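You operate a simulated robot arm through the tools that you are given. There is no shell and no other tool.

You run a simulated robot arm. Do the job below in one go: nothing can be reset, and whatever is moved stays where it is left.

Task
Rack the toast and wipe up the crumbs under the brown plate.
Fine: stand the plate on the tiles beside the slab while you wipe with the orange sponge; put both back. What is to be rubbed or washed off counts as gone when no trace of it is left.

Only the result counts: the job must be done as asked and must still hold three seconds after the hand-in. Knocking over, shifting, dropping, spilling or breaking anything else fails it.

Robot
A 7-joint arm with a two-finger parallel gripper, fixed in place. Base frame: the origin is on the floor under the middle of its stand, x ahead of it, y to its left, z up. Readings come in m, rad, newtons and seconds.
It reaches about 1.058 m from its shoulder. Its first joint turns from -2.897 to 2.897 rad. Payload 4.4 kg.
The tool frame sits at the grasp point between the pads (the TCP): z along the fingers, y along the line on which they close. The tips reach 0.023 m beyond it. Largest opening 0.094 m; finger width 0.038, thickness 0.01; the body of the gripper, 0.054 by 0.096 m, starts 0.039 m behind the TCP.
Orientation is that of the tool frame in the base frame, as a unit quaternion [w, x, y, z]. With the fingers straight down and closing along the base's y, the tool's x points along the base's -x, its y along +y and its z along -z.

Tools
- The arm moves only by the tool step_arm. Its argument "commands" is text: rows parted by semicolons, each of 7 numbers parted by spaces: the shift along the tool's x, y, z in units of 500 mm (1.0 is 500 mm), then the turn, a rotation vector about the tool's x, y, z in units of 120 degrees (1.0 is 120 degrees), then the gripper command, from -1 (fully open) to 1 (shut), values between in proportion. In form: x y z wx wy wz grip; .... A call has 1 to 20 rows; each row is the pose to reach, as a shift and turn from the pose commanded when the call began, along the tool's axes at that moment. A call with a number of a shift or a turn outside -1 to 1 is refused whole. Each row takes 0.2 s and may step no farther than 0.05 m and 0.15 rad from the row before; otherwise, or with a gripper value out of range, the whole call is refused. Where a pose cannot be reached the arm comes as near as it can. A force on the tool above 40 N (or 10 N above the force at the start of the call, whichever is more), or a blocked arm, ends the call early, and 0.2 s more pass. The fingers move at their own pace (about 0.108 m/s each) and stop on an object; they squeeze with about 20 N. The grip force told is the motor's: it shows also when the fingers shut on nothing. Time passes only in rows, and 0.2 s behind the last, so rows that repeat a pose let the fingers close. The reply holds the time, the measured pose of the TCP, the force on the tool along the base axes, the opening and the grip force, in the units named above and with some noise, with the torque about the TCP (base axes, N m) and any sound that the robot's microphone picked up, and new pictures: "pictures" is both (left out), scene, wrist or none.
- Cameras (640 x 400 px; columns grow to the right, rows downward): "scene" is fixed at [0.0501, 0.6483, 1.6073]; the picture's right is [-0.62, -0.79, 0.00], its down [-0.52, 0.41, -0.75] and it looks along [0.59, -0.47, -0.66] (base axes); focal length 356 px, centre (320, 200). "wrist" rides on the gripper at [0.086, 0.016, -0.074] in the tool frame; the picture's right is [-0.18, 0.98, 0.00], its down [-0.58, -0.11, -0.81] and it looks along [-0.79, -0.15, 0.59] (tool axes); focal length 243 px, centre (320, 200). There is no depth. A picture from a camera that has moved, and an enlarged one, comes with that camera's place and axes in the base frame and with its lens.
- zoom(camera, box): a new picture of the part [left, top, right, bottom] of that camera's present view, enlarged. The clock stands still meanwhile.
- close_job(): hands the job in; it is judged then, once.

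Nothing tells you positions but the pictures and the camera data. Unless the task says otherwise, let go and move clear before handing in.

The tools are called as name(argument=value, ...) on one line, values as JSON. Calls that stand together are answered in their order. step_arm: Moves the arm, as the interface text tells. Its arguments: {"type":"object","properties":{"commands":{"type":"string"},"pictures":{"type":"string","enum":["both","scene","wrist","none"]}},"required":["commands"]} The other tools are called the same way: zoom (camera, box) takes an enlarged picture of a part of a camera's view; close_job () hands the job in.

At the start:

```text
t: 0.0
ee_pos: [0.5693, 0.0674, 1.2615]
orientation: [-0.001, 0.0, 1.0, 0.001]
contact_force: [0.2, -0.2, 0.1]
ft_torque: [-0.03, 0.03, 0.01]
width: 0.094
finger_force: 0.1
```

scene: 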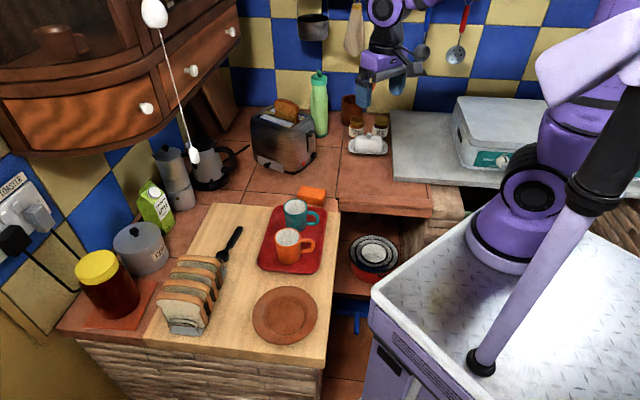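
wrist: 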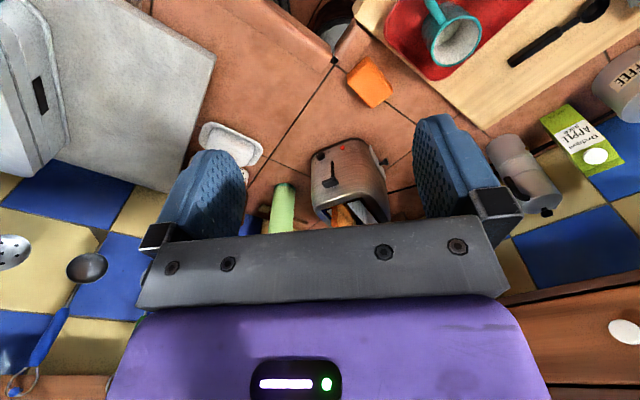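

I see a counter with a toaster holding a slice of toast, a slab with a toast rack (several slices), a brown plate, a red tray with two cups, and an orange sponge on the tiles. I'll look closer before moving anything.

zoom(camera="scene", box=[230, 70, 340, 210])

zoom(camera="scene", box=[140, 220, 260, 350])

zoom(camera="scene", box=[220, 180, 350, 360])

zoom(camera="scene", box=[60, 190, 360, 380])

zoom(camera="wrist", box=[220, 40, 440, 240])

```text
2.86 times, centred on (285, 140) of scene
camera zoom: at [0.0501, 0.6483, 1.6073], right [-0.62, -0.79, 0.0], down [-0.52, 0.41, -0.75], along [0.59, -0.47, -0.66], focal length 1017 px, centre (420, 371)
```

zoom: 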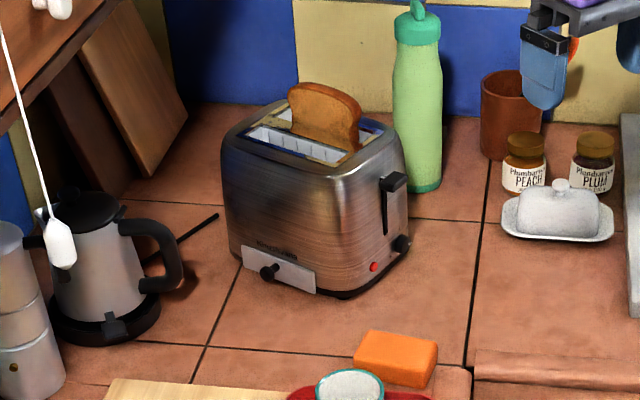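

```text
3.08 times, centred on (200, 285) of scene
camera zoom: at [0.0501, 0.6483, 1.6073], right [-0.62, -0.79, 0.0], down [-0.52, 0.41, -0.75], along [0.59, -0.47, -0.66], focal length 1096 px, centre (689, -62)
```

zoom: 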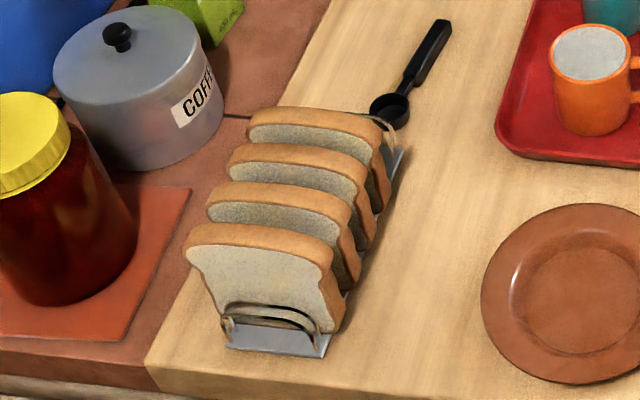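

```text
2.22 times, centred on (285, 270) of scene
camera zoom: at [0.0501, 0.6483, 1.6073], right [-0.62, -0.79, 0.0], down [-0.52, 0.41, -0.75], along [0.59, -0.47, -0.66], focal length 791 px, centre (398, 44)
```

zoom: 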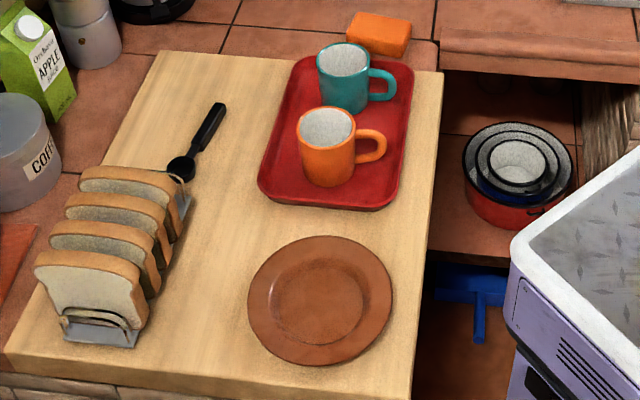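

```text
2.11 times, centred on (210, 285) of scene
camera zoom: at [0.0501, 0.6483, 1.6073], right [-0.62, -0.79, 0.0], down [-0.52, 0.41, -0.75], along [0.59, -0.47, -0.66], focal length 750 px, centre (552, 21)
```

zoom: 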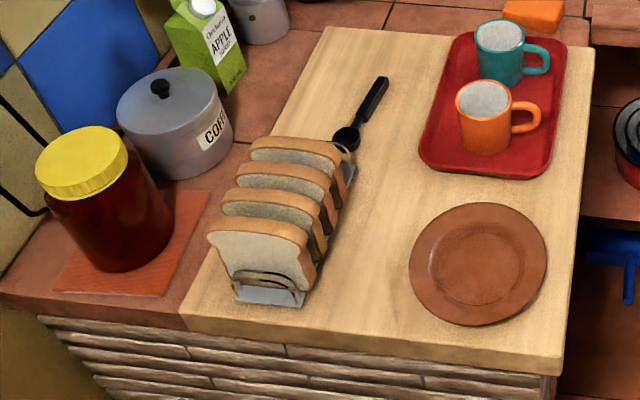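

```text
2.00 times, centred on (330, 140) of wrist
camera zoom: at [0.4843, 0.0851, 1.3361], right [0.18, 0.98, 0.0], down [0.58, -0.11, 0.81], along [0.79, -0.15, -0.59], focal length 485 px, centre (300, 320)
```

zoom: 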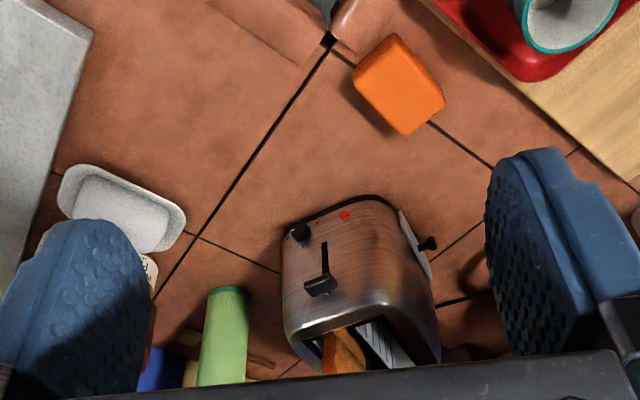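

The toast sits in the toaster near (0.93, 0.05), with the slab turned about 45° in the base frame. I'll move the hand for a closer wrist view of the toaster before planning the grasp.

step_arm(commands="-0.08 0 -0.01 0 0 0 -1; -0.16 0 -0.02 0 0 0 -1; -0.24 0 -0.03 0 0 0 -1; -0.32 0 -0.04 0 0 0 -1; -0.40 0 -0.05 0 0 0 -1; -0.46 0 -0.06 0 0 0 -1; -0.46 0 -0.06 0 0 0 -1", pictures="both")

```text
t: 1.6
ee_pos: [0.7989, 0.0689, 1.2906]
orientation: [0.0, 0.0, 1.0, 0.0]
contact_force: [-1.2, 0.0, 0.0]
ft_torque: [0.02, -0.02, -0.01]
width: 0.0941
finger_force: 0.0
camera wrist: at [0.7137, 0.0867, 1.3661], right [0.18, 0.98, 0.0], down [0.58, -0.11, 0.81], along [0.79, -0.15, -0.59], focal length 243 px, centre (320, 200)
```

scene: 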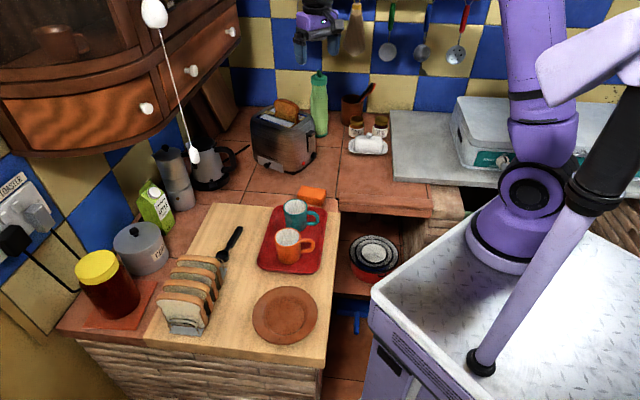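
wrist: 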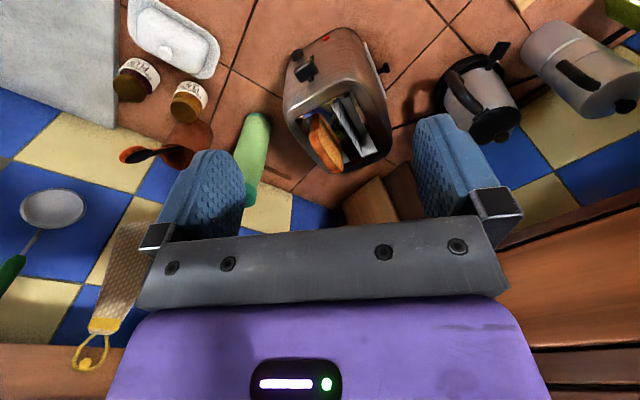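

zoom(camera="wrist", box=[260, 10, 420, 190])

zoom(camera="scene", box=[240, 80, 340, 180])

```text
2.22 times, centred on (340, 100) of wrist
camera zoom: at [0.7137, 0.0867, 1.3661], right [0.18, 0.98, 0.0], down [0.58, -0.11, 0.81], along [0.79, -0.15, -0.59], focal length 539 px, centre (276, 422)
```

zoom: 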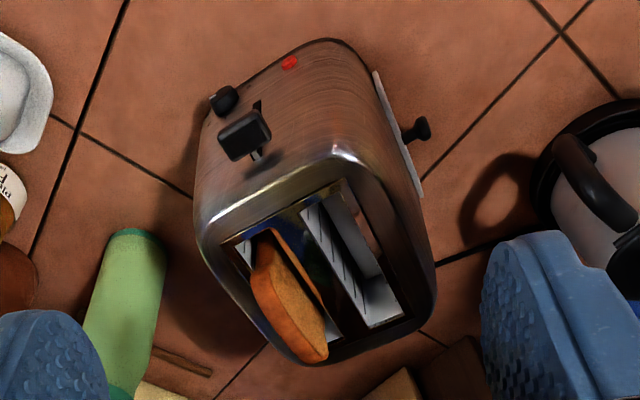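

```text
4.00 times, centred on (290, 130) of scene
camera zoom: at [0.0501, 0.6483, 1.6073], right [-0.62, -0.79, 0.0], down [-0.52, 0.41, -0.75], along [0.59, -0.47, -0.66], focal length 1424 px, centre (440, 480)
```

zoom: 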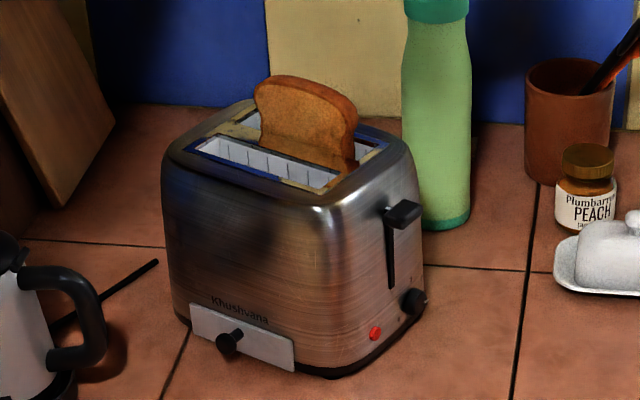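

The toast top runs from about (0.957, 0.025) to (1.04, 0.064) at z ≈ 1.055. Next I'll pull back and turn to find where the hanging pull cord is, and to view the rack and plate.

step_arm(commands="0.0875 0.0075 -0.0025 0 0 -0.023 -1; 0.175 0.015 -0.005 0 0 -0.046 -1; 0.2625 0.0225 -0.0075 0 0 -0.069 -1; 0.35 0.03 -0.01 0 0 -0.092 -1; 0.4375 0.0375 -0.0125 0 0 -0.115 -1; 0.525 0.045 -0.015 0 0 -0.138 -1; 0.6125 0.0525 -0.0175 0 0 -0.161 -1; 0.70 0.06 -0.02 0 0 -0.184 -1; 0.70 0.06 -0.02 0 0 -0.184 -1", pictures="both")

```text
t: 3.6
ee_pos: [0.4488, 0.096, 1.3002]
orientation: [0.0, -0.191, 0.982, 0.001]
contact_force: [0.5, 0.1, -0.6]
ft_torque: [0.01, 0.02, -0.03]
width: 0.0939
finger_force: 0.1
camera wrist: at [0.3633, 0.08, 1.3762], right [-0.2, 0.98, 0.0], down [0.58, 0.12, 0.81], along [0.79, 0.16, -0.59], focal length 243 px, centre (320, 200)
```

scene: 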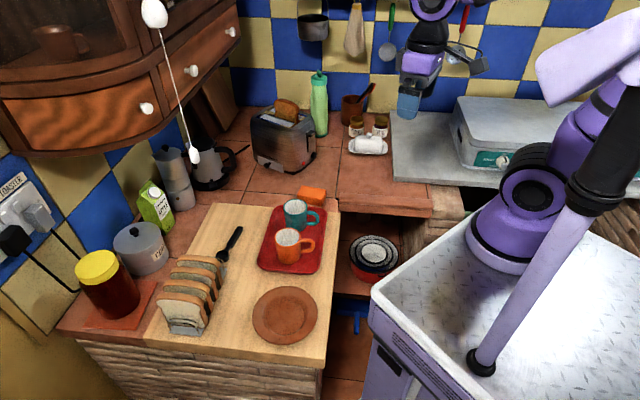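
wrist: 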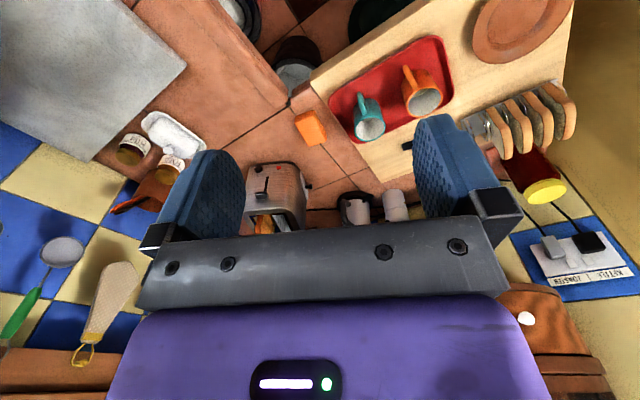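

zoom(camera="wrist", box=[440, 220, 640, 400])

zoom(camera="scene", box=[110, 0, 260, 180])

zoom(camera="wrist", box=[440, 60, 620, 220])

```text
2.22 times, centred on (540, 310) of wrist
camera zoom: at [0.3633, 0.08, 1.3762], right [-0.2, 0.98, 0.0], down [0.58, 0.12, 0.81], along [0.79, 0.16, -0.59], focal length 539 px, centre (-169, -44)
```

zoom: 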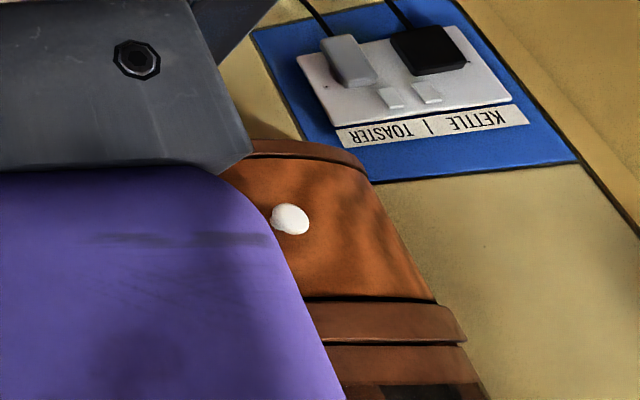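

```text
2.22 times, centred on (185, 90) of scene
camera zoom: at [0.0501, 0.6483, 1.6073], right [-0.62, -0.79, 0.0], down [-0.52, 0.41, -0.75], along [0.59, -0.47, -0.66], focal length 791 px, centre (620, 444)
```

zoom: 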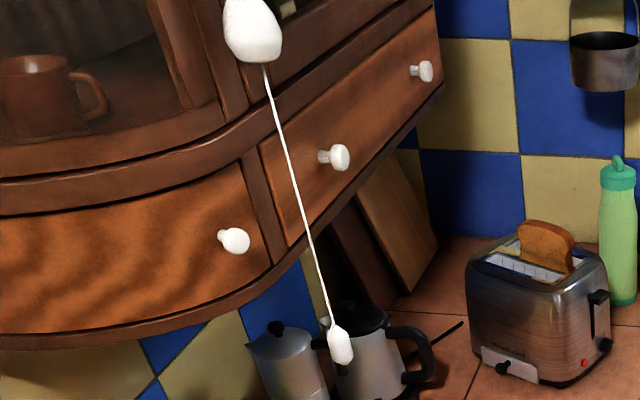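

```text
2.50 times, centred on (530, 140) of wrist
camera zoom: at [0.3633, 0.08, 1.3762], right [-0.2, 0.98, 0.0], down [0.58, 0.12, 0.81], along [0.79, 0.16, -0.59], focal length 606 px, centre (-205, 350)
```

zoom: 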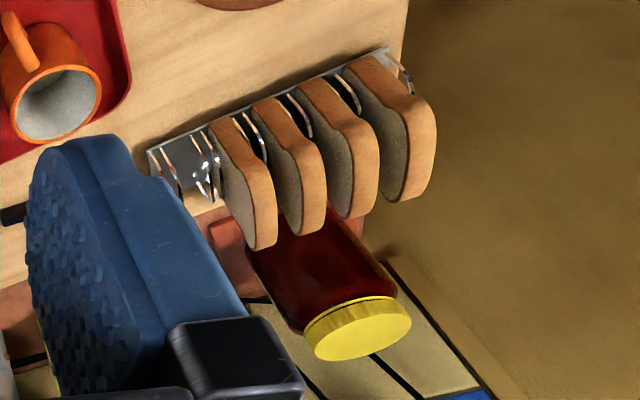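

The rack has five slots, with the empty one at its end nearest the toaster. I'll turn further left to see the cord, rack and plate.

step_arm(commands="0 0 0 0 0 -0.06 -1; 0 0 0 0 0 -0.12 -1; 0 0 0 0 0 -0.18 -1; 0 0 0 0 0 -0.24 -1; 0 0 0 0 0 -0.3 -1; 0 0 0 0 0 -0.3 -1", pictures="wrist")

```text
t: 5.0
ee_pos: [0.45, 0.0976, 1.3009]
orientation: [-0.001, -0.487, 0.874, 0.0]
contact_force: [0.1, 0.3, 0.1]
ft_torque: [0.0, 0.01, -0.02]
width: 0.0938
finger_force: 0.1
camera wrist: at [0.3914, 0.0338, 1.3762], right [-0.74, 0.67, 0.0], down [0.4, 0.44, 0.81], along [0.54, 0.6, -0.59], focal length 243 px, centre (320, 200)
```

wrist: 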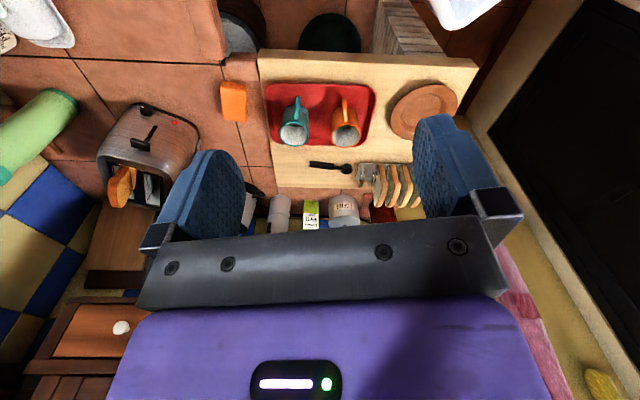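

step_arm(commands="0 0 0 0 0 0.06 -1; 0 0 0 0 0 0.12 -1; 0 0 0 0 0 0.155 -1; 0 0 0 0 0 0.155 -1", pictures="wrist")

step_arm(commands="0 0 0 0 0 0.06 -1; 0 0 0 0 0 0.12 -1; 0 0 0 0 0 0.18 -1; 0 0 0 0 0 0.24 -1; 0 0 0 0 0 0.28 -1; 0 0 0 0 0 0.28 -1", pictures="wrist")

```text
t: 6.0
ee_pos: [0.4503, 0.0982, 1.3016]
orientation: [0.0, -0.337, 0.941, 0.0]
contact_force: [0.5, 0.6, -0.6]
ft_torque: [0.01, -0.01, -0.01]
width: 0.094
finger_force: 0.0
camera wrist: at [0.3737, 0.0569, 1.3762], right [-0.48, 0.88, 0.0], down [0.52, 0.29, 0.81], along [0.71, 0.39, -0.59], focal length 243 px, centre (320, 200)
```

wrist: 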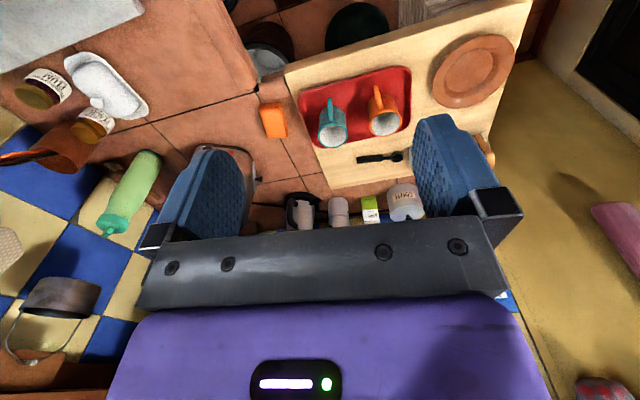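

```text
t: 7.4
ee_pos: [0.4493, 0.0979, 1.3015]
orientation: [0.0, -0.05, 0.999, 0.0]
contact_force: [0.3, -0.3, 0.6]
ft_torque: [0.02, 0.01, 0.01]
width: 0.094
finger_force: 0.0
camera wrist: at [0.3629, 0.1059, 1.3765], right [0.08, 1.0, 0.0], down [0.59, -0.05, 0.81], along [0.8, -0.07, -0.59], focal length 243 px, centre (320, 200)
```

wrist: 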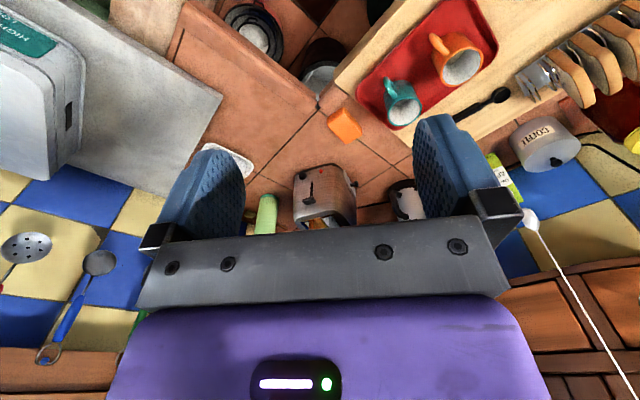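

The cord hangs at about (0.775, 0.457) with its lower end near z = 1.13, so I will keep the hand away from there. I'm moving to just short of the toaster, turned to match the toast, for a close look.

step_arm(commands="-0.0855 -0.0228 0.0185 0 0 -0.0146 -1; -0.171 -0.0456 0.0369 0 0 -0.0292 -1; -0.2565 -0.0684 0.0554 0 0 -0.0438 -1; -0.342 -0.0912 0.0738 0 0 -0.0584 -1; -0.4275 -0.114 0.0923 0 0 -0.073 -1; -0.513 -0.1368 0.1107 0 0 -0.0876 -1; -0.5985 -0.1596 0.1292 0 0 -0.1022 -1; -0.684 -0.1824 0.1476 0 0 -0.1168 -1; -0.7695 -0.2052 0.1661 0 0 -0.1314 -1; -0.855 -0.228 0.1845 0 0 -0.146 -1; -0.941 -0.251 0.203 0 0 -0.1608 -1; -0.941 -0.251 0.203 0 0 -0.1608 -1", pictures="both")

```text
t: 10.0
ee_pos: [0.9322, 0.0209, 1.2022]
orientation: [0.001, -0.218, 0.976, 0.001]
contact_force: [0.3, 0.7, -0.7]
ft_torque: [-0.03, 0.03, -0.01]
width: 0.094
finger_force: 0.1
camera wrist: at [0.8466, 0.0012, 1.2772], right [-0.25, 0.97, 0.0], down [0.57, 0.15, 0.81], along [0.78, 0.2, -0.59], focal length 243 px, centre (320, 200)
```

scene: 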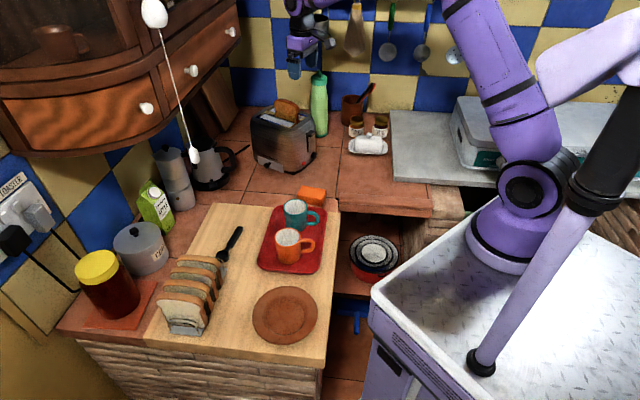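
wrist: 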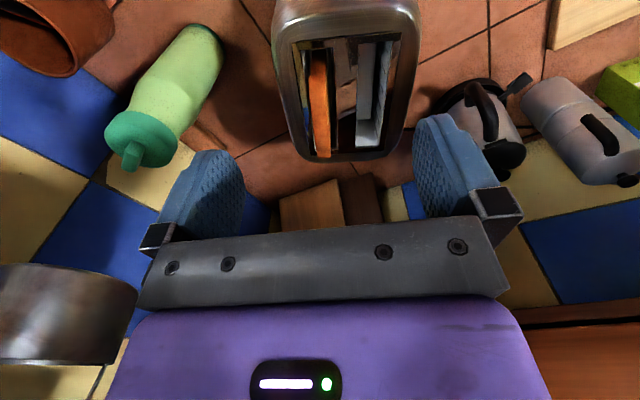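

zoom(camera="wrist", box=[250, 0, 450, 180])

zoom(camera="scene", box=[240, 60, 340, 180])

```text
2.22 times, centred on (350, 90) of wrist
camera zoom: at [0.8466, 0.0012, 1.2772], right [-0.25, 0.97, 0.0], down [0.57, 0.15, 0.81], along [0.78, 0.2, -0.59], focal length 539 px, centre (253, 444)
```

zoom: 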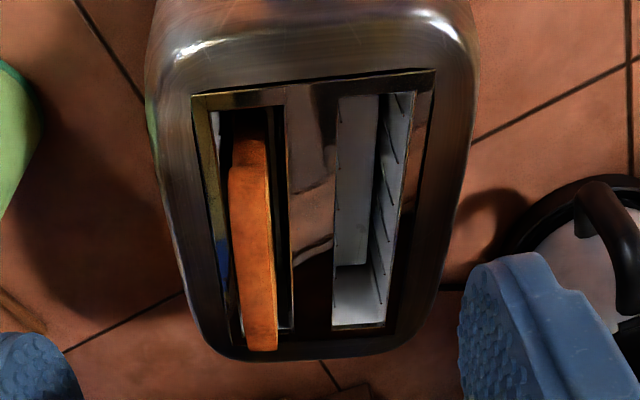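

```text
3.33 times, centred on (290, 120) of scene
camera zoom: at [0.0501, 0.6483, 1.6073], right [-0.62, -0.79, 0.0], down [-0.52, 0.41, -0.75], along [0.59, -0.47, -0.66], focal length 1187 px, centre (420, 467)
```

zoom: 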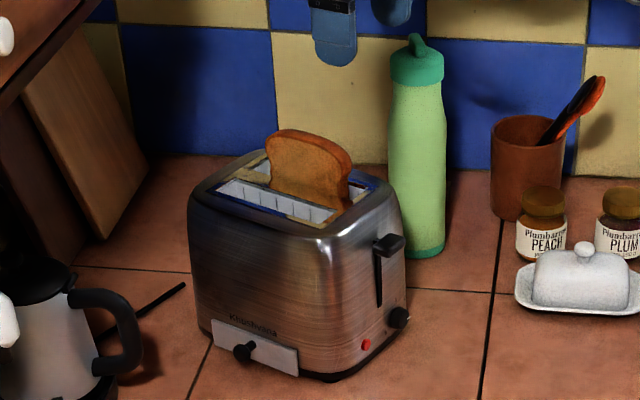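

The toast lies along a slot at about 19° with its top centre near (1.00, 0.043, 1.055), and the green bottle is clear at (1.06, −0.14). I'm lowering to just above the toast with the yaw corrected.

step_arm(commands="-0.047 -0.006 0.055 0 0 0.017 -1; -0.094 -0.012 0.11 0 0 0.034 -1; -0.1415 -0.0177 0.164 0 0 0.0517 -1; -0.1415 -0.0177 0.164 0 0 0.0517 -1", pictures="both")

```text
t: 11.0
ee_pos: [0.9992, 0.0413, 1.1199]
orientation: [0.0, -0.165, 0.986, 0.001]
contact_force: [-1.2, 0.1, 0.3]
ft_torque: [0.01, -0.01, 0.02]
width: 0.0938
finger_force: 0.0
camera wrist: at [0.9126, 0.0308, 1.1938], right [-0.15, 0.99, 0.0], down [0.59, 0.09, 0.81], along [0.8, 0.12, -0.59], focal length 243 px, centre (320, 200)
```

scene: 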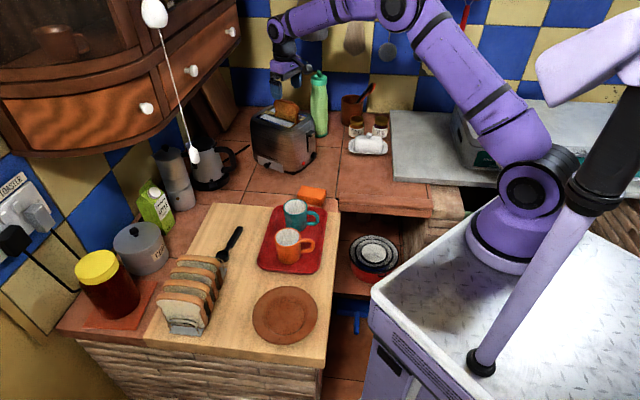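
wrist: 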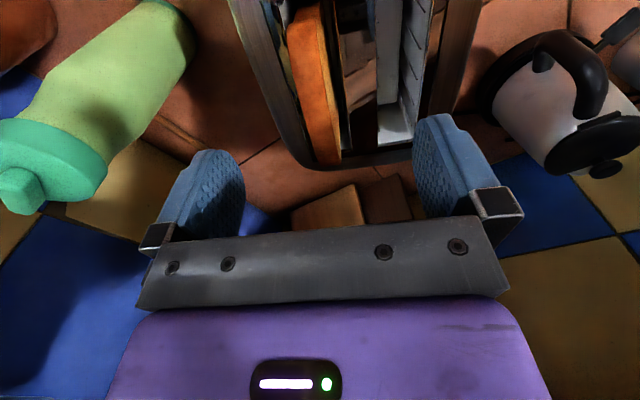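

The hand is above the toast and lined up within about 2 mm. I'll lower and close gently on it.

step_arm(commands="0 0.003 0.05 0 0 0 -1; 0 0.004 0.1 0 0 0 -1; 0 0.004 0.15 0 0 0 -1; 0 0.004 0.15 0 0 0 -1", pictures="both")

```text
t: 12.0
ee_pos: [0.9986, 0.0443, 1.0444]
orientation: [0.0, -0.165, 0.986, 0.0]
contact_force: [-0.4, -0.4, 2.4]
ft_torque: [-0.13, 0.01, 0.0]
width: 0.094
finger_force: 0.1
camera wrist: at [0.9109, 0.0329, 1.1174], right [-0.15, 0.99, 0.0], down [0.58, 0.09, 0.81], along [0.8, 0.12, -0.59], focal length 243 px, centre (320, 200)
```

scene: 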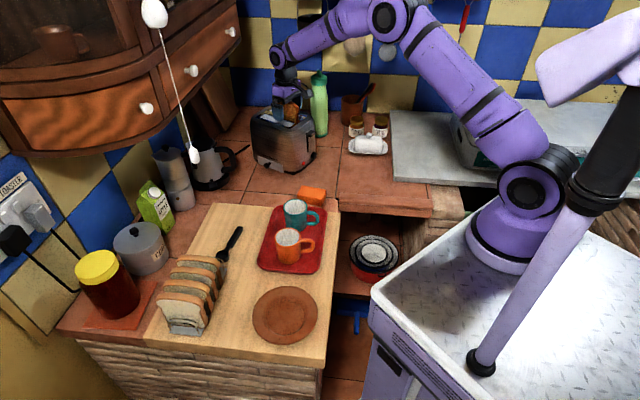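
wrist: 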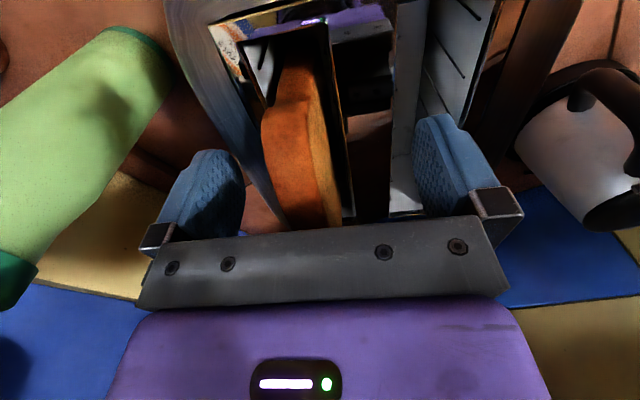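

A finger tip is just brushing the toaster's top (about 2 N), so I'll rise 5 mm and then close on the toast.

step_arm(commands="0 0 -0.01 0 0 0 -1; 0 0 -0.01 0 0 0 1; 0 0 -0.01 0 0 0 1; 0 0 -0.01 0 0 0 1; 0 0 -0.01 0 0 0 1", pictures="wrist")

```text
t: 13.2
ee_pos: [0.9985, 0.0441, 1.0483]
orientation: [0.0, -0.165, 0.986, 0.0]
contact_force: [0.7, -0.4, -0.6]
ft_torque: [-0.01, 0.01, -0.02]
width: 0.0155
finger_force: 19.6
camera wrist: at [0.9115, 0.0332, 1.1229], right [-0.15, 0.99, 0.0], down [0.59, 0.09, 0.81], along [0.8, 0.12, -0.59], focal length 243 px, centre (320, 200)
```

wrist: 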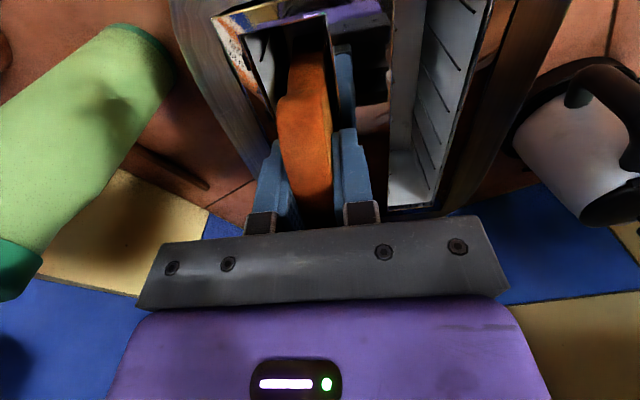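

The toast is held (0.0155 m thick). I'll lift it straight up out of the slot.

step_arm(commands="0 0 -0.03 0 0 0 1; 0 0 -0.08 0 0 0 1; 0 0 -0.14 0 0 0 1; 0 0 -0.2 0 0 0 1; 0 0 -0.26 0 0 0 1; 0 0 -0.32 0 0 0 1; 0 0 -0.36 0 0 0 1; 0 0 -0.36 0 0 0 1", pictures="both")

```text
t: 15.0
ee_pos: [0.9987, 0.0465, 1.2279]
orientation: [0.0, -0.164, 0.986, 0.0]
contact_force: [-0.3, -0.4, -0.4]
ft_torque: [0.0, 0.01, 0.03]
width: 0.0156
finger_force: 19.7
camera wrist: at [0.9124, 0.0345, 1.3018], right [-0.15, 0.99, 0.0], down [0.59, 0.09, 0.81], along [0.8, 0.12, -0.59], focal length 243 px, centre (320, 200)
```

scene: 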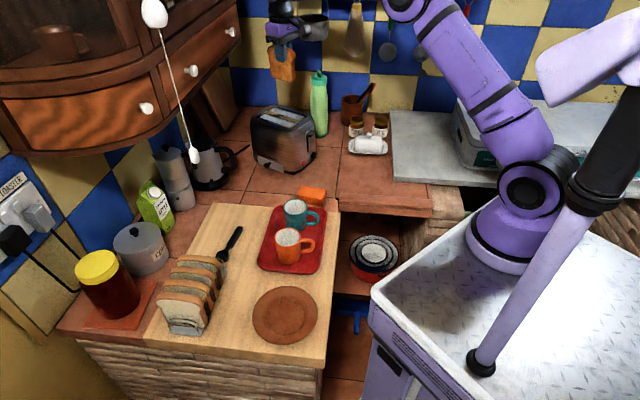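
wrist: 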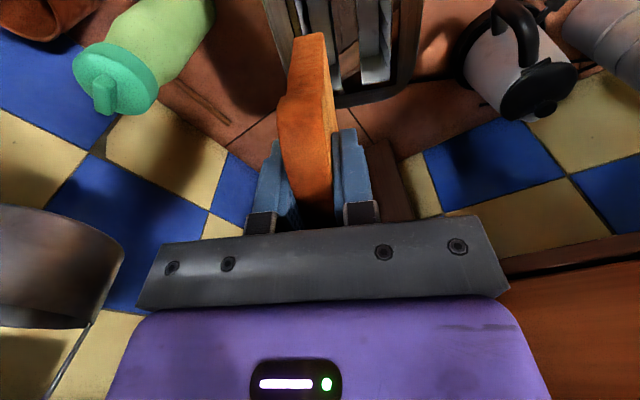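

zoom(camera="scene", box=[240, 0, 340, 120])

zoom(camera="scene", box=[150, 220, 250, 345])

```text
3.33 times, centred on (290, 60) of scene
camera zoom: at [0.0501, 0.6483, 1.6073], right [-0.62, -0.79, 0.0], down [-0.52, 0.41, -0.75], along [0.59, -0.47, -0.66], focal length 1187 px, centre (420, 667)
```

zoom: 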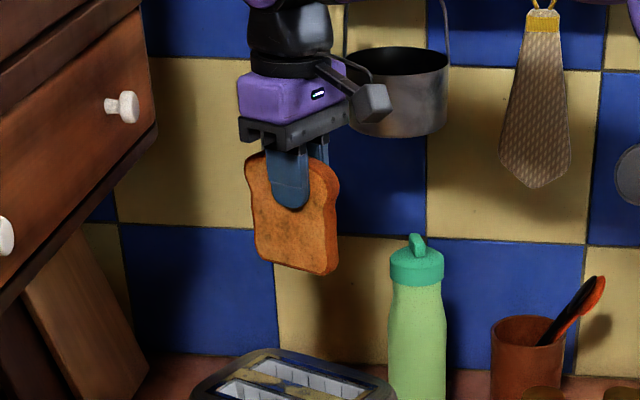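

```text
3.20 times, centred on (200, 282) of scene
camera zoom: at [0.0501, 0.6483, 1.6073], right [-0.62, -0.79, 0.0], down [-0.52, 0.41, -0.75], along [0.59, -0.47, -0.66], focal length 1140 px, centre (704, -64)
```

zoom: 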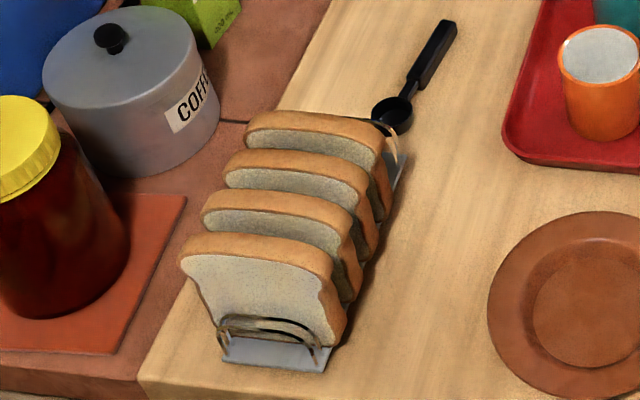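

The toast is out, and its bottom hangs about 0.09 m below the grasp point. I'm carrying it back on a path well away from the cord, to a vantage short of the rack's empty slot.

step_arm(commands="0.0581 0.061 0.008 0 0 -0.0111 1; 0.1163 0.1221 0.016 0 0 -0.0222 1; 0.1744 0.1832 0.024 0 0 -0.0333 1; 0.2326 0.2442 0.032 0 0 -0.0444 1; 0.2907 0.3053 0.04 0 0 -0.0555 1; 0.3489 0.3663 0.048 0 0 -0.0667 1; 0.407 0.4274 0.056 0 0 -0.0778 1; 0.4651 0.4884 0.064 0 0 -0.0889 1; 0.5233 0.5495 0.072 0 0 -0.1 1; 0.5814 0.6105 0.08 0 0 -0.1111 1; 0.6396 0.6716 0.088 0 0 -0.1222 1; 0.6977 0.7326 0.096 0 0 -0.1333 1; 0.6977 0.7326 0.096 0 0 -0.1333 1", pictures="both")

```text
t: 17.8
ee_pos: [0.5493, 0.2799, 1.1812]
orientation: [0.0, -0.3, 0.954, -0.001]
contact_force: [0.0, -0.1, 0.2]
ft_torque: [-0.03, -0.01, -0.01]
width: 0.0156
finger_force: 19.9
camera wrist: at [0.47, 0.2451, 1.255], right [-0.41, 0.91, 0.0], down [0.54, 0.24, 0.81], along [0.73, 0.33, -0.59], focal length 243 px, centre (320, 200)
```

scene: 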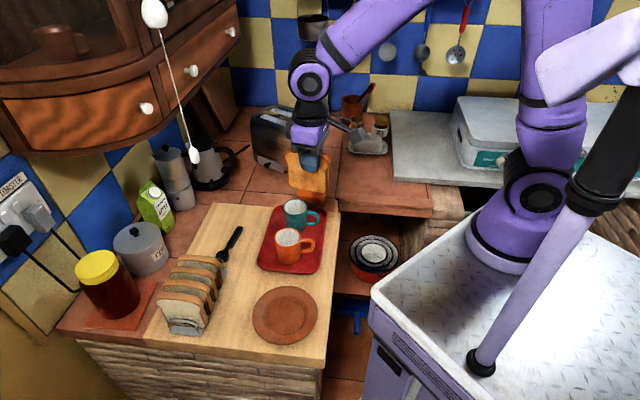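
wrist: 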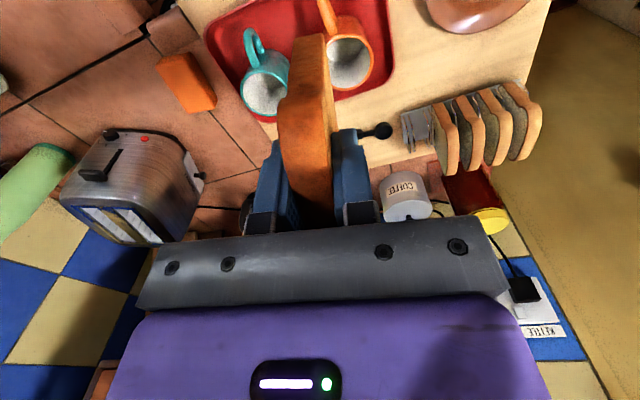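

zoom(camera="wrist", box=[370, 70, 560, 190])

```text
3.33 times, centred on (465, 130) of wrist
camera zoom: at [0.47, 0.2451, 1.255], right [-0.41, 0.91, 0.0], down [0.54, 0.24, 0.81], along [0.73, 0.33, -0.59], focal length 809 px, centre (-163, 433)
```

zoom: 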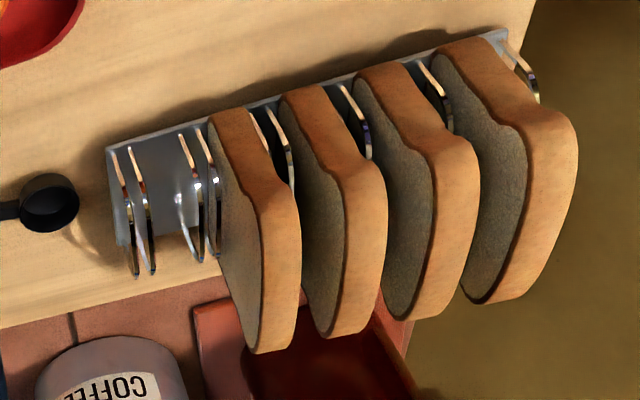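

The rack's tray is at z ≈ 0.876, aligned with the slab at 45°, and the empty slot's centre is about (0.654, 0.525). I'm moving the toast above it, turned to 44.6°, staying about 0.14 m off the cord.

step_arm(commands="-0.0646 0.0405 0 0 0 -0.0115 1; -0.1291 0.081 0.01 0 0 -0.0231 1; -0.1937 0.1215 0.03 0 0 -0.0346 1; -0.2583 0.1619 0.05 0 0 -0.0462 1; -0.3229 0.2024 0.075 0 0 -0.0577 1; -0.3874 0.2429 0.1 0 0 -0.0693 1; -0.452 0.2834 0.12 0 0 -0.0808 1; -0.452 0.2834 0.12 0 0 -0.0808 1", pictures="both")

```text
t: 19.6
ee_pos: [0.6541, 0.5241, 1.1209]
orientation: [0.0, -0.38, 0.925, 0.0]
contact_force: [0.7, -0.1, -0.3]
ft_torque: [0.02, 0.04, 0.03]
width: 0.0155
finger_force: 20.2
camera wrist: at [0.582, 0.4765, 1.1942], right [-0.56, 0.83, 0.0], down [0.49, 0.33, 0.81], along [0.67, 0.45, -0.59], focal length 243 px, centre (320, 200)
```

scene: 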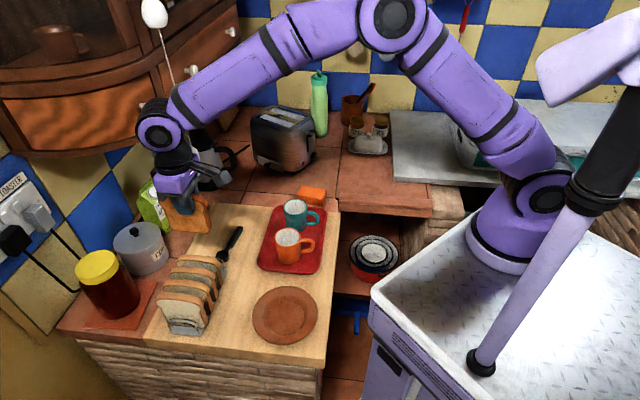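
wrist: 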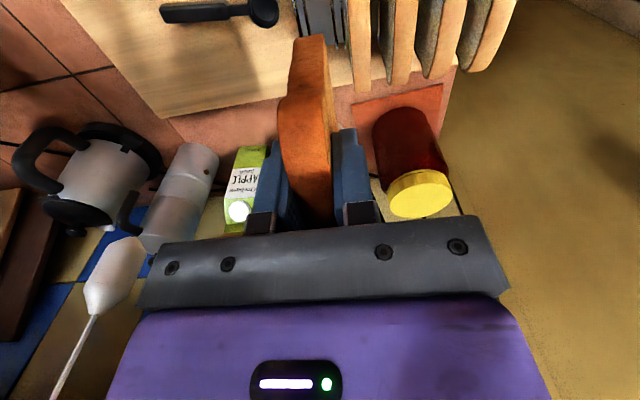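

zoom(camera="wrist", box=[260, 0, 420, 110])

zoom(camera="scene", box=[140, 160, 260, 340])

```text
3.64 times, centred on (340, 55) of wrist
camera zoom: at [0.582, 0.4765, 1.1942], right [-0.56, 0.83, 0.0], down [0.49, 0.33, 0.81], along [0.67, 0.45, -0.59], focal length 882 px, centre (247, 727)
```

zoom: 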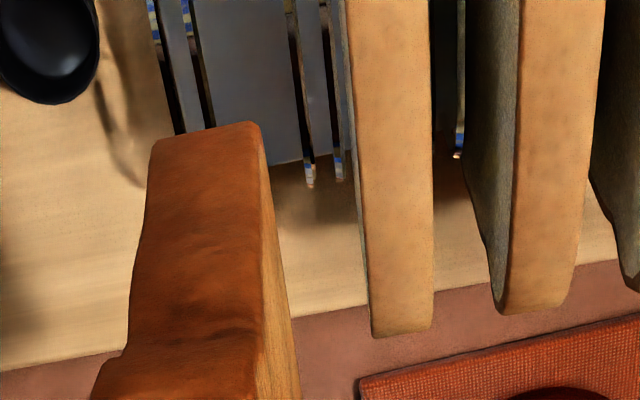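

```text
2.22 times, centred on (200, 250) of scene
camera zoom: at [0.0501, 0.6483, 1.6073], right [-0.62, -0.79, 0.0], down [-0.52, 0.41, -0.75], along [0.59, -0.47, -0.66], focal length 791 px, centre (587, 89)
```

zoom: 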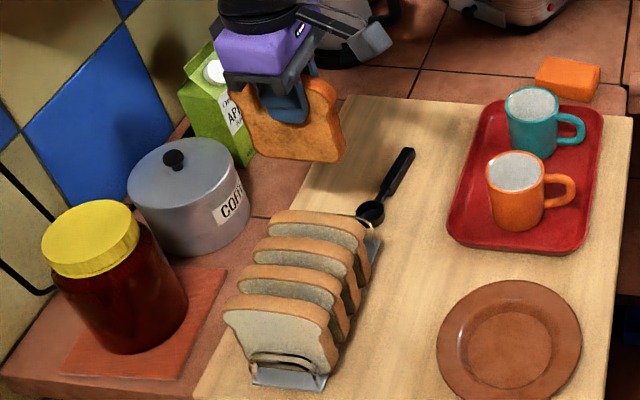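

The slot's centreline lies in the toast's plane to within about 1 mm. I'll lower to just above the tray first.

step_arm(commands="0 0 0.06 0 0 0 1; 0 0 0.12 0 0 0 1; 0 0 0.18 0 0 0 1; 0 0 0.22 0 0 0 1; 0 0 0.25 0 0 0 1; 0 0 0.25 0 0 0 1", pictures="both")

```text
t: 21.0
ee_pos: [0.6508, 0.5229, 0.9949]
orientation: [0.0, -0.38, 0.925, 0.0]
contact_force: [-1.1, -0.1, -0.1]
ft_torque: [-0.02, 0.01, -0.02]
width: 0.0156
finger_force: 19.9
camera wrist: at [0.5805, 0.4748, 1.0691], right [-0.56, 0.83, 0.0], down [0.49, 0.33, 0.81], along [0.67, 0.45, -0.59], focal length 243 px, centre (320, 200)
```

scene: 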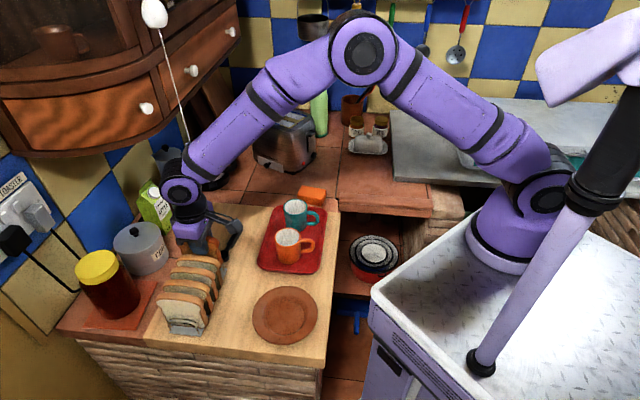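
wrist: 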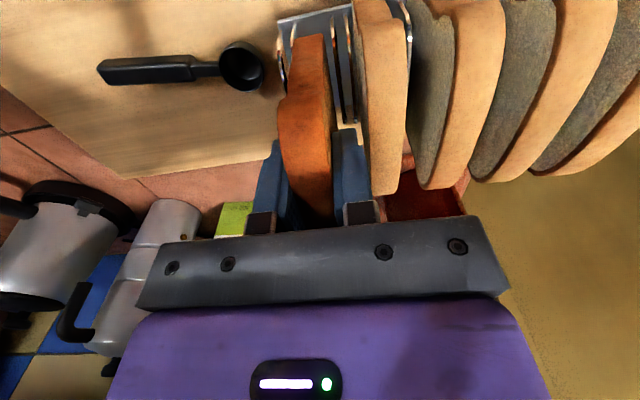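

zoom(camera="wrist", box=[250, 0, 420, 120])

zoom(camera="scene", box=[140, 170, 260, 340])

```text
3.33 times, centred on (335, 60) of wrist
camera zoom: at [0.5805, 0.4748, 1.0691], right [-0.56, 0.83, 0.0], down [0.49, 0.33, 0.81], along [0.67, 0.45, -0.59], focal length 809 px, centre (270, 667)
```

zoom: 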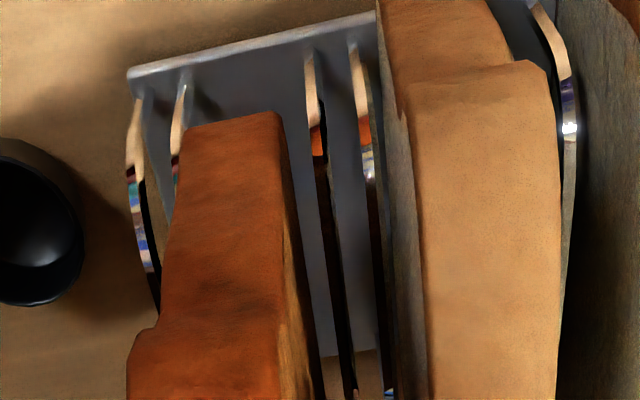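

```text
2.35 times, centred on (200, 255) of scene
camera zoom: at [0.0501, 0.6483, 1.6073], right [-0.62, -0.79, 0.0], down [-0.52, 0.41, -0.75], along [0.59, -0.47, -0.66], focal length 838 px, centre (602, 71)
```

zoom: 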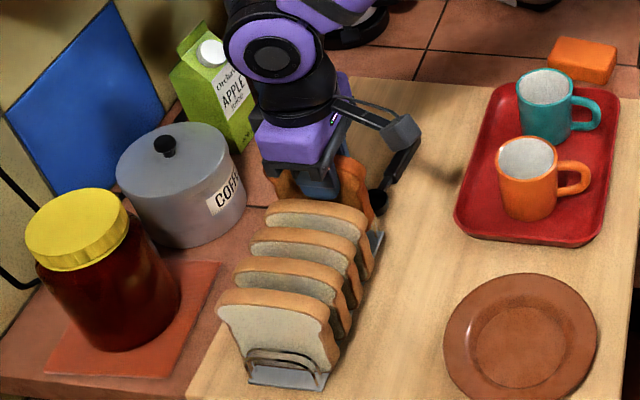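

The toast's lower edge sits between the loops with a slight bias, so I'll shift 1.5 mm and lower in small steps, watching the force.

step_arm(commands="0 0.003 0.01 0 0 0 1; 0 0.003 0.022 0 0 0 1; 0 0.003 0.034 0 0 0 1; 0 0.003 0.034 0 0 0 1", pictures="wrist")

```text
t: 22.0
ee_pos: [0.6523, 0.524, 0.978]
orientation: [0.0, -0.38, 0.925, 0.001]
contact_force: [-0.4, 0.2, -0.4]
ft_torque: [0.02, 0.0, 0.01]
width: 0.0155
finger_force: 20.4
camera wrist: at [0.5798, 0.4768, 1.0524], right [-0.56, 0.83, 0.0], down [0.49, 0.33, 0.81], along [0.67, 0.45, -0.59], focal length 243 px, centre (320, 200)
```

wrist: 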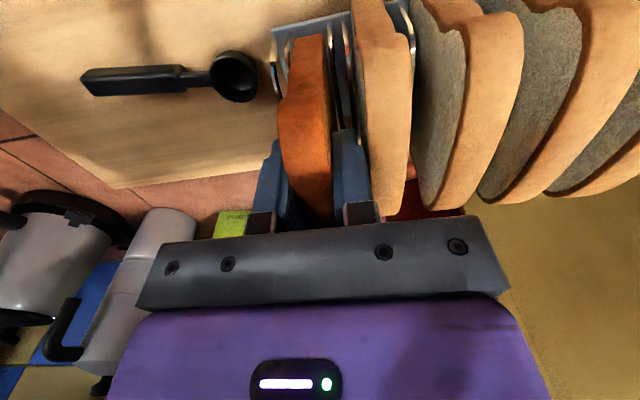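

zoom(camera="wrist", box=[250, 0, 420, 120])

step_arm(commands="0 0 0.006 0 0 0 1; 0 0 0.011 0 0 0 1; 0 0 0.011 0 0 0 1", pictures="none")

```text
3.33 times, centred on (335, 60) of wrist
camera zoom: at [0.5798, 0.4768, 1.0524], right [-0.56, 0.83, 0.0], down [0.49, 0.33, 0.81], along [0.67, 0.45, -0.59], focal length 809 px, centre (270, 667)
```

zoom: 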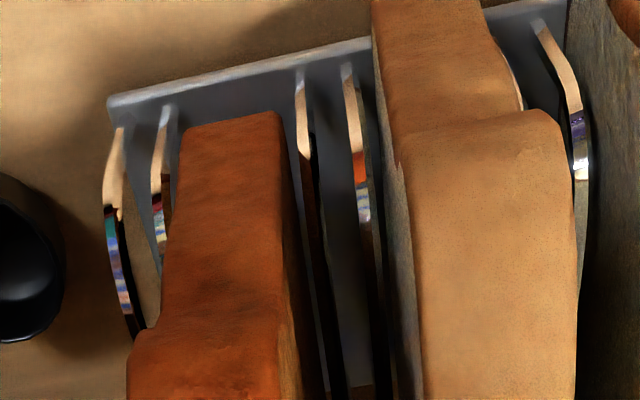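

```text
t: 22.8
ee_pos: [0.6521, 0.5246, 0.9719]
orientation: [0.0, -0.381, 0.925, 0.0]
contact_force: [-0.8, 0.5, -0.3]
ft_torque: [-0.01, -0.02, 0.01]
width: 0.0154
finger_force: 19.5
```

step_arm(commands="0 0 0.004 0 0 0 1; 0 0 0.008 0 0 0 1; 0 0 0.008 0 0 0 1", pictures="wrist")

```text
t: 23.6
ee_pos: [0.6526, 0.5253, 0.9683]
orientation: [0.0, -0.381, 0.925, 0.0]
contact_force: [0.2, -0.8, -0.3]
ft_torque: [-0.03, 0.0, -0.02]
width: 0.0153
finger_force: 20.6
camera wrist: at [0.5807, 0.4769, 1.0429], right [-0.56, 0.83, 0.0], down [0.49, 0.33, 0.81], along [0.67, 0.45, -0.59], focal length 243 px, centre (320, 200)
```

wrist: 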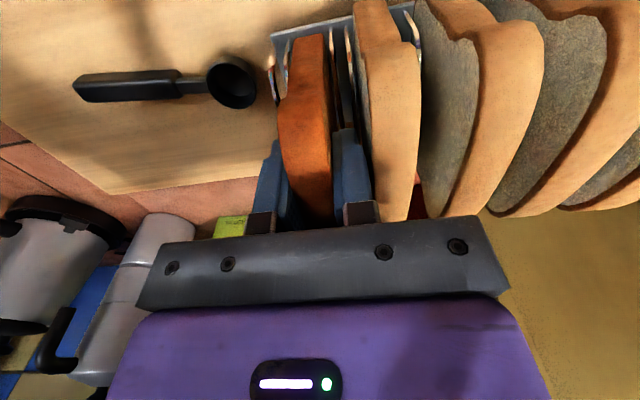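

zoom(camera="wrist", box=[250, 10, 420, 130])

zoom(camera="scene", box=[160, 200, 250, 320])

```text
3.33 times, centred on (335, 70) of wrist
camera zoom: at [0.5807, 0.4769, 1.0429], right [-0.56, 0.83, 0.0], down [0.49, 0.33, 0.81], along [0.67, 0.45, -0.59], focal length 809 px, centre (270, 633)
```

zoom: 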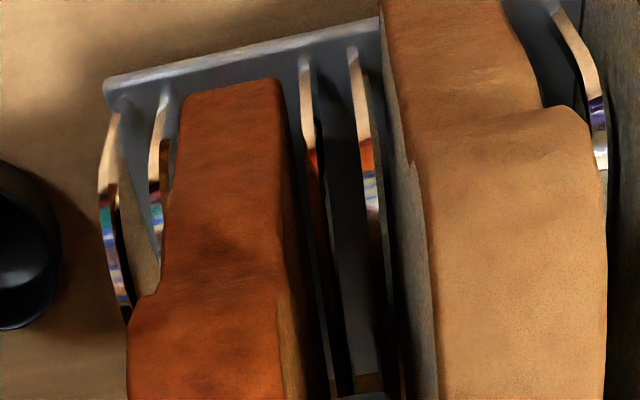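

```text
3.33 times, centred on (205, 260) of scene
camera zoom: at [0.0501, 0.6483, 1.6073], right [-0.62, -0.79, 0.0], down [-0.52, 0.41, -0.75], along [0.59, -0.47, -0.66], focal length 1187 px, centre (703, 0)
```

zoom: 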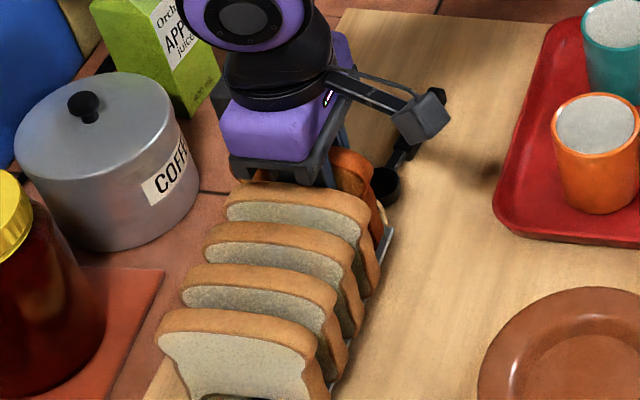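

step_arm(commands="0 0 0.004 0 0 0 1; 0 0 0.008 0 0 0 1; 0 0 0.008 0 0 0 1", pictures="none")

```text
t: 24.4
ee_pos: [0.6526, 0.5241, 0.9639]
orientation: [0.001, -0.38, 0.925, 0.0]
contact_force: [0.1, -0.1, -1.0]
ft_torque: [0.01, -0.02, 0.03]
width: 0.0158
finger_force: 19.7
```

step_arm(commands="0 0 0.004 0 0 0 1; 0 0 0.004 0 0 0 1", pictures="none")

step_arm(commands="0 0 0.004 0 0 0 1; 0 0 0.004 0 0 0 1", pictures="wrist")

zoom(camera="wrist", box=[250, 10, 420, 130])

```text
t: 25.0
ee_pos: [0.6532, 0.5246, 0.962]
orientation: [-0.001, -0.38, 0.925, -0.001]
contact_force: [-0.7, -0.2, 0.4]
ft_torque: [-0.02, -0.02, 0.03]
width: 0.0155
finger_force: 19.8
```

```text
t: 25.6
ee_pos: [0.6531, 0.5248, 0.9627]
orientation: [0.0, -0.381, 0.925, 0.0]
contact_force: [0.2, -0.5, 3.9]
ft_torque: [-0.02, 0.02, 0.0]
width: 0.0155
finger_force: 19.3
camera wrist: at [0.5803, 0.4763, 1.0353], right [-0.56, 0.83, 0.0], down [0.49, 0.33, 0.81], along [0.67, 0.45, -0.59], focal length 243 px, centre (320, 200)
```

wrist: 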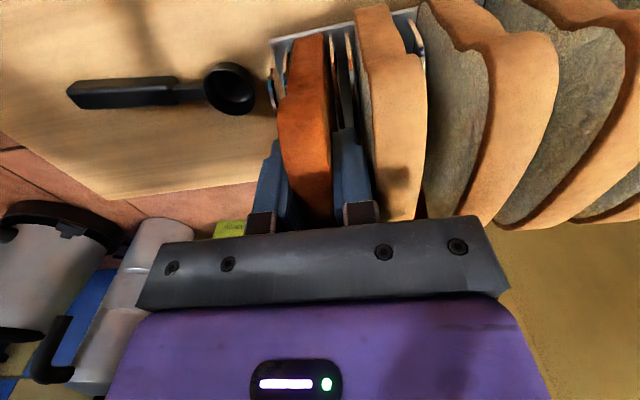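

```text
3.33 times, centred on (335, 70) of wrist
camera zoom: at [0.5803, 0.4763, 1.0353], right [-0.56, 0.83, 0.0], down [0.49, 0.33, 0.81], along [0.67, 0.45, -0.59], focal length 809 px, centre (270, 633)
```

zoom: 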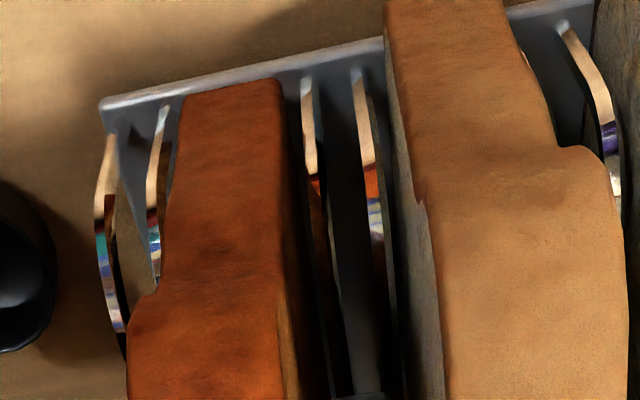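

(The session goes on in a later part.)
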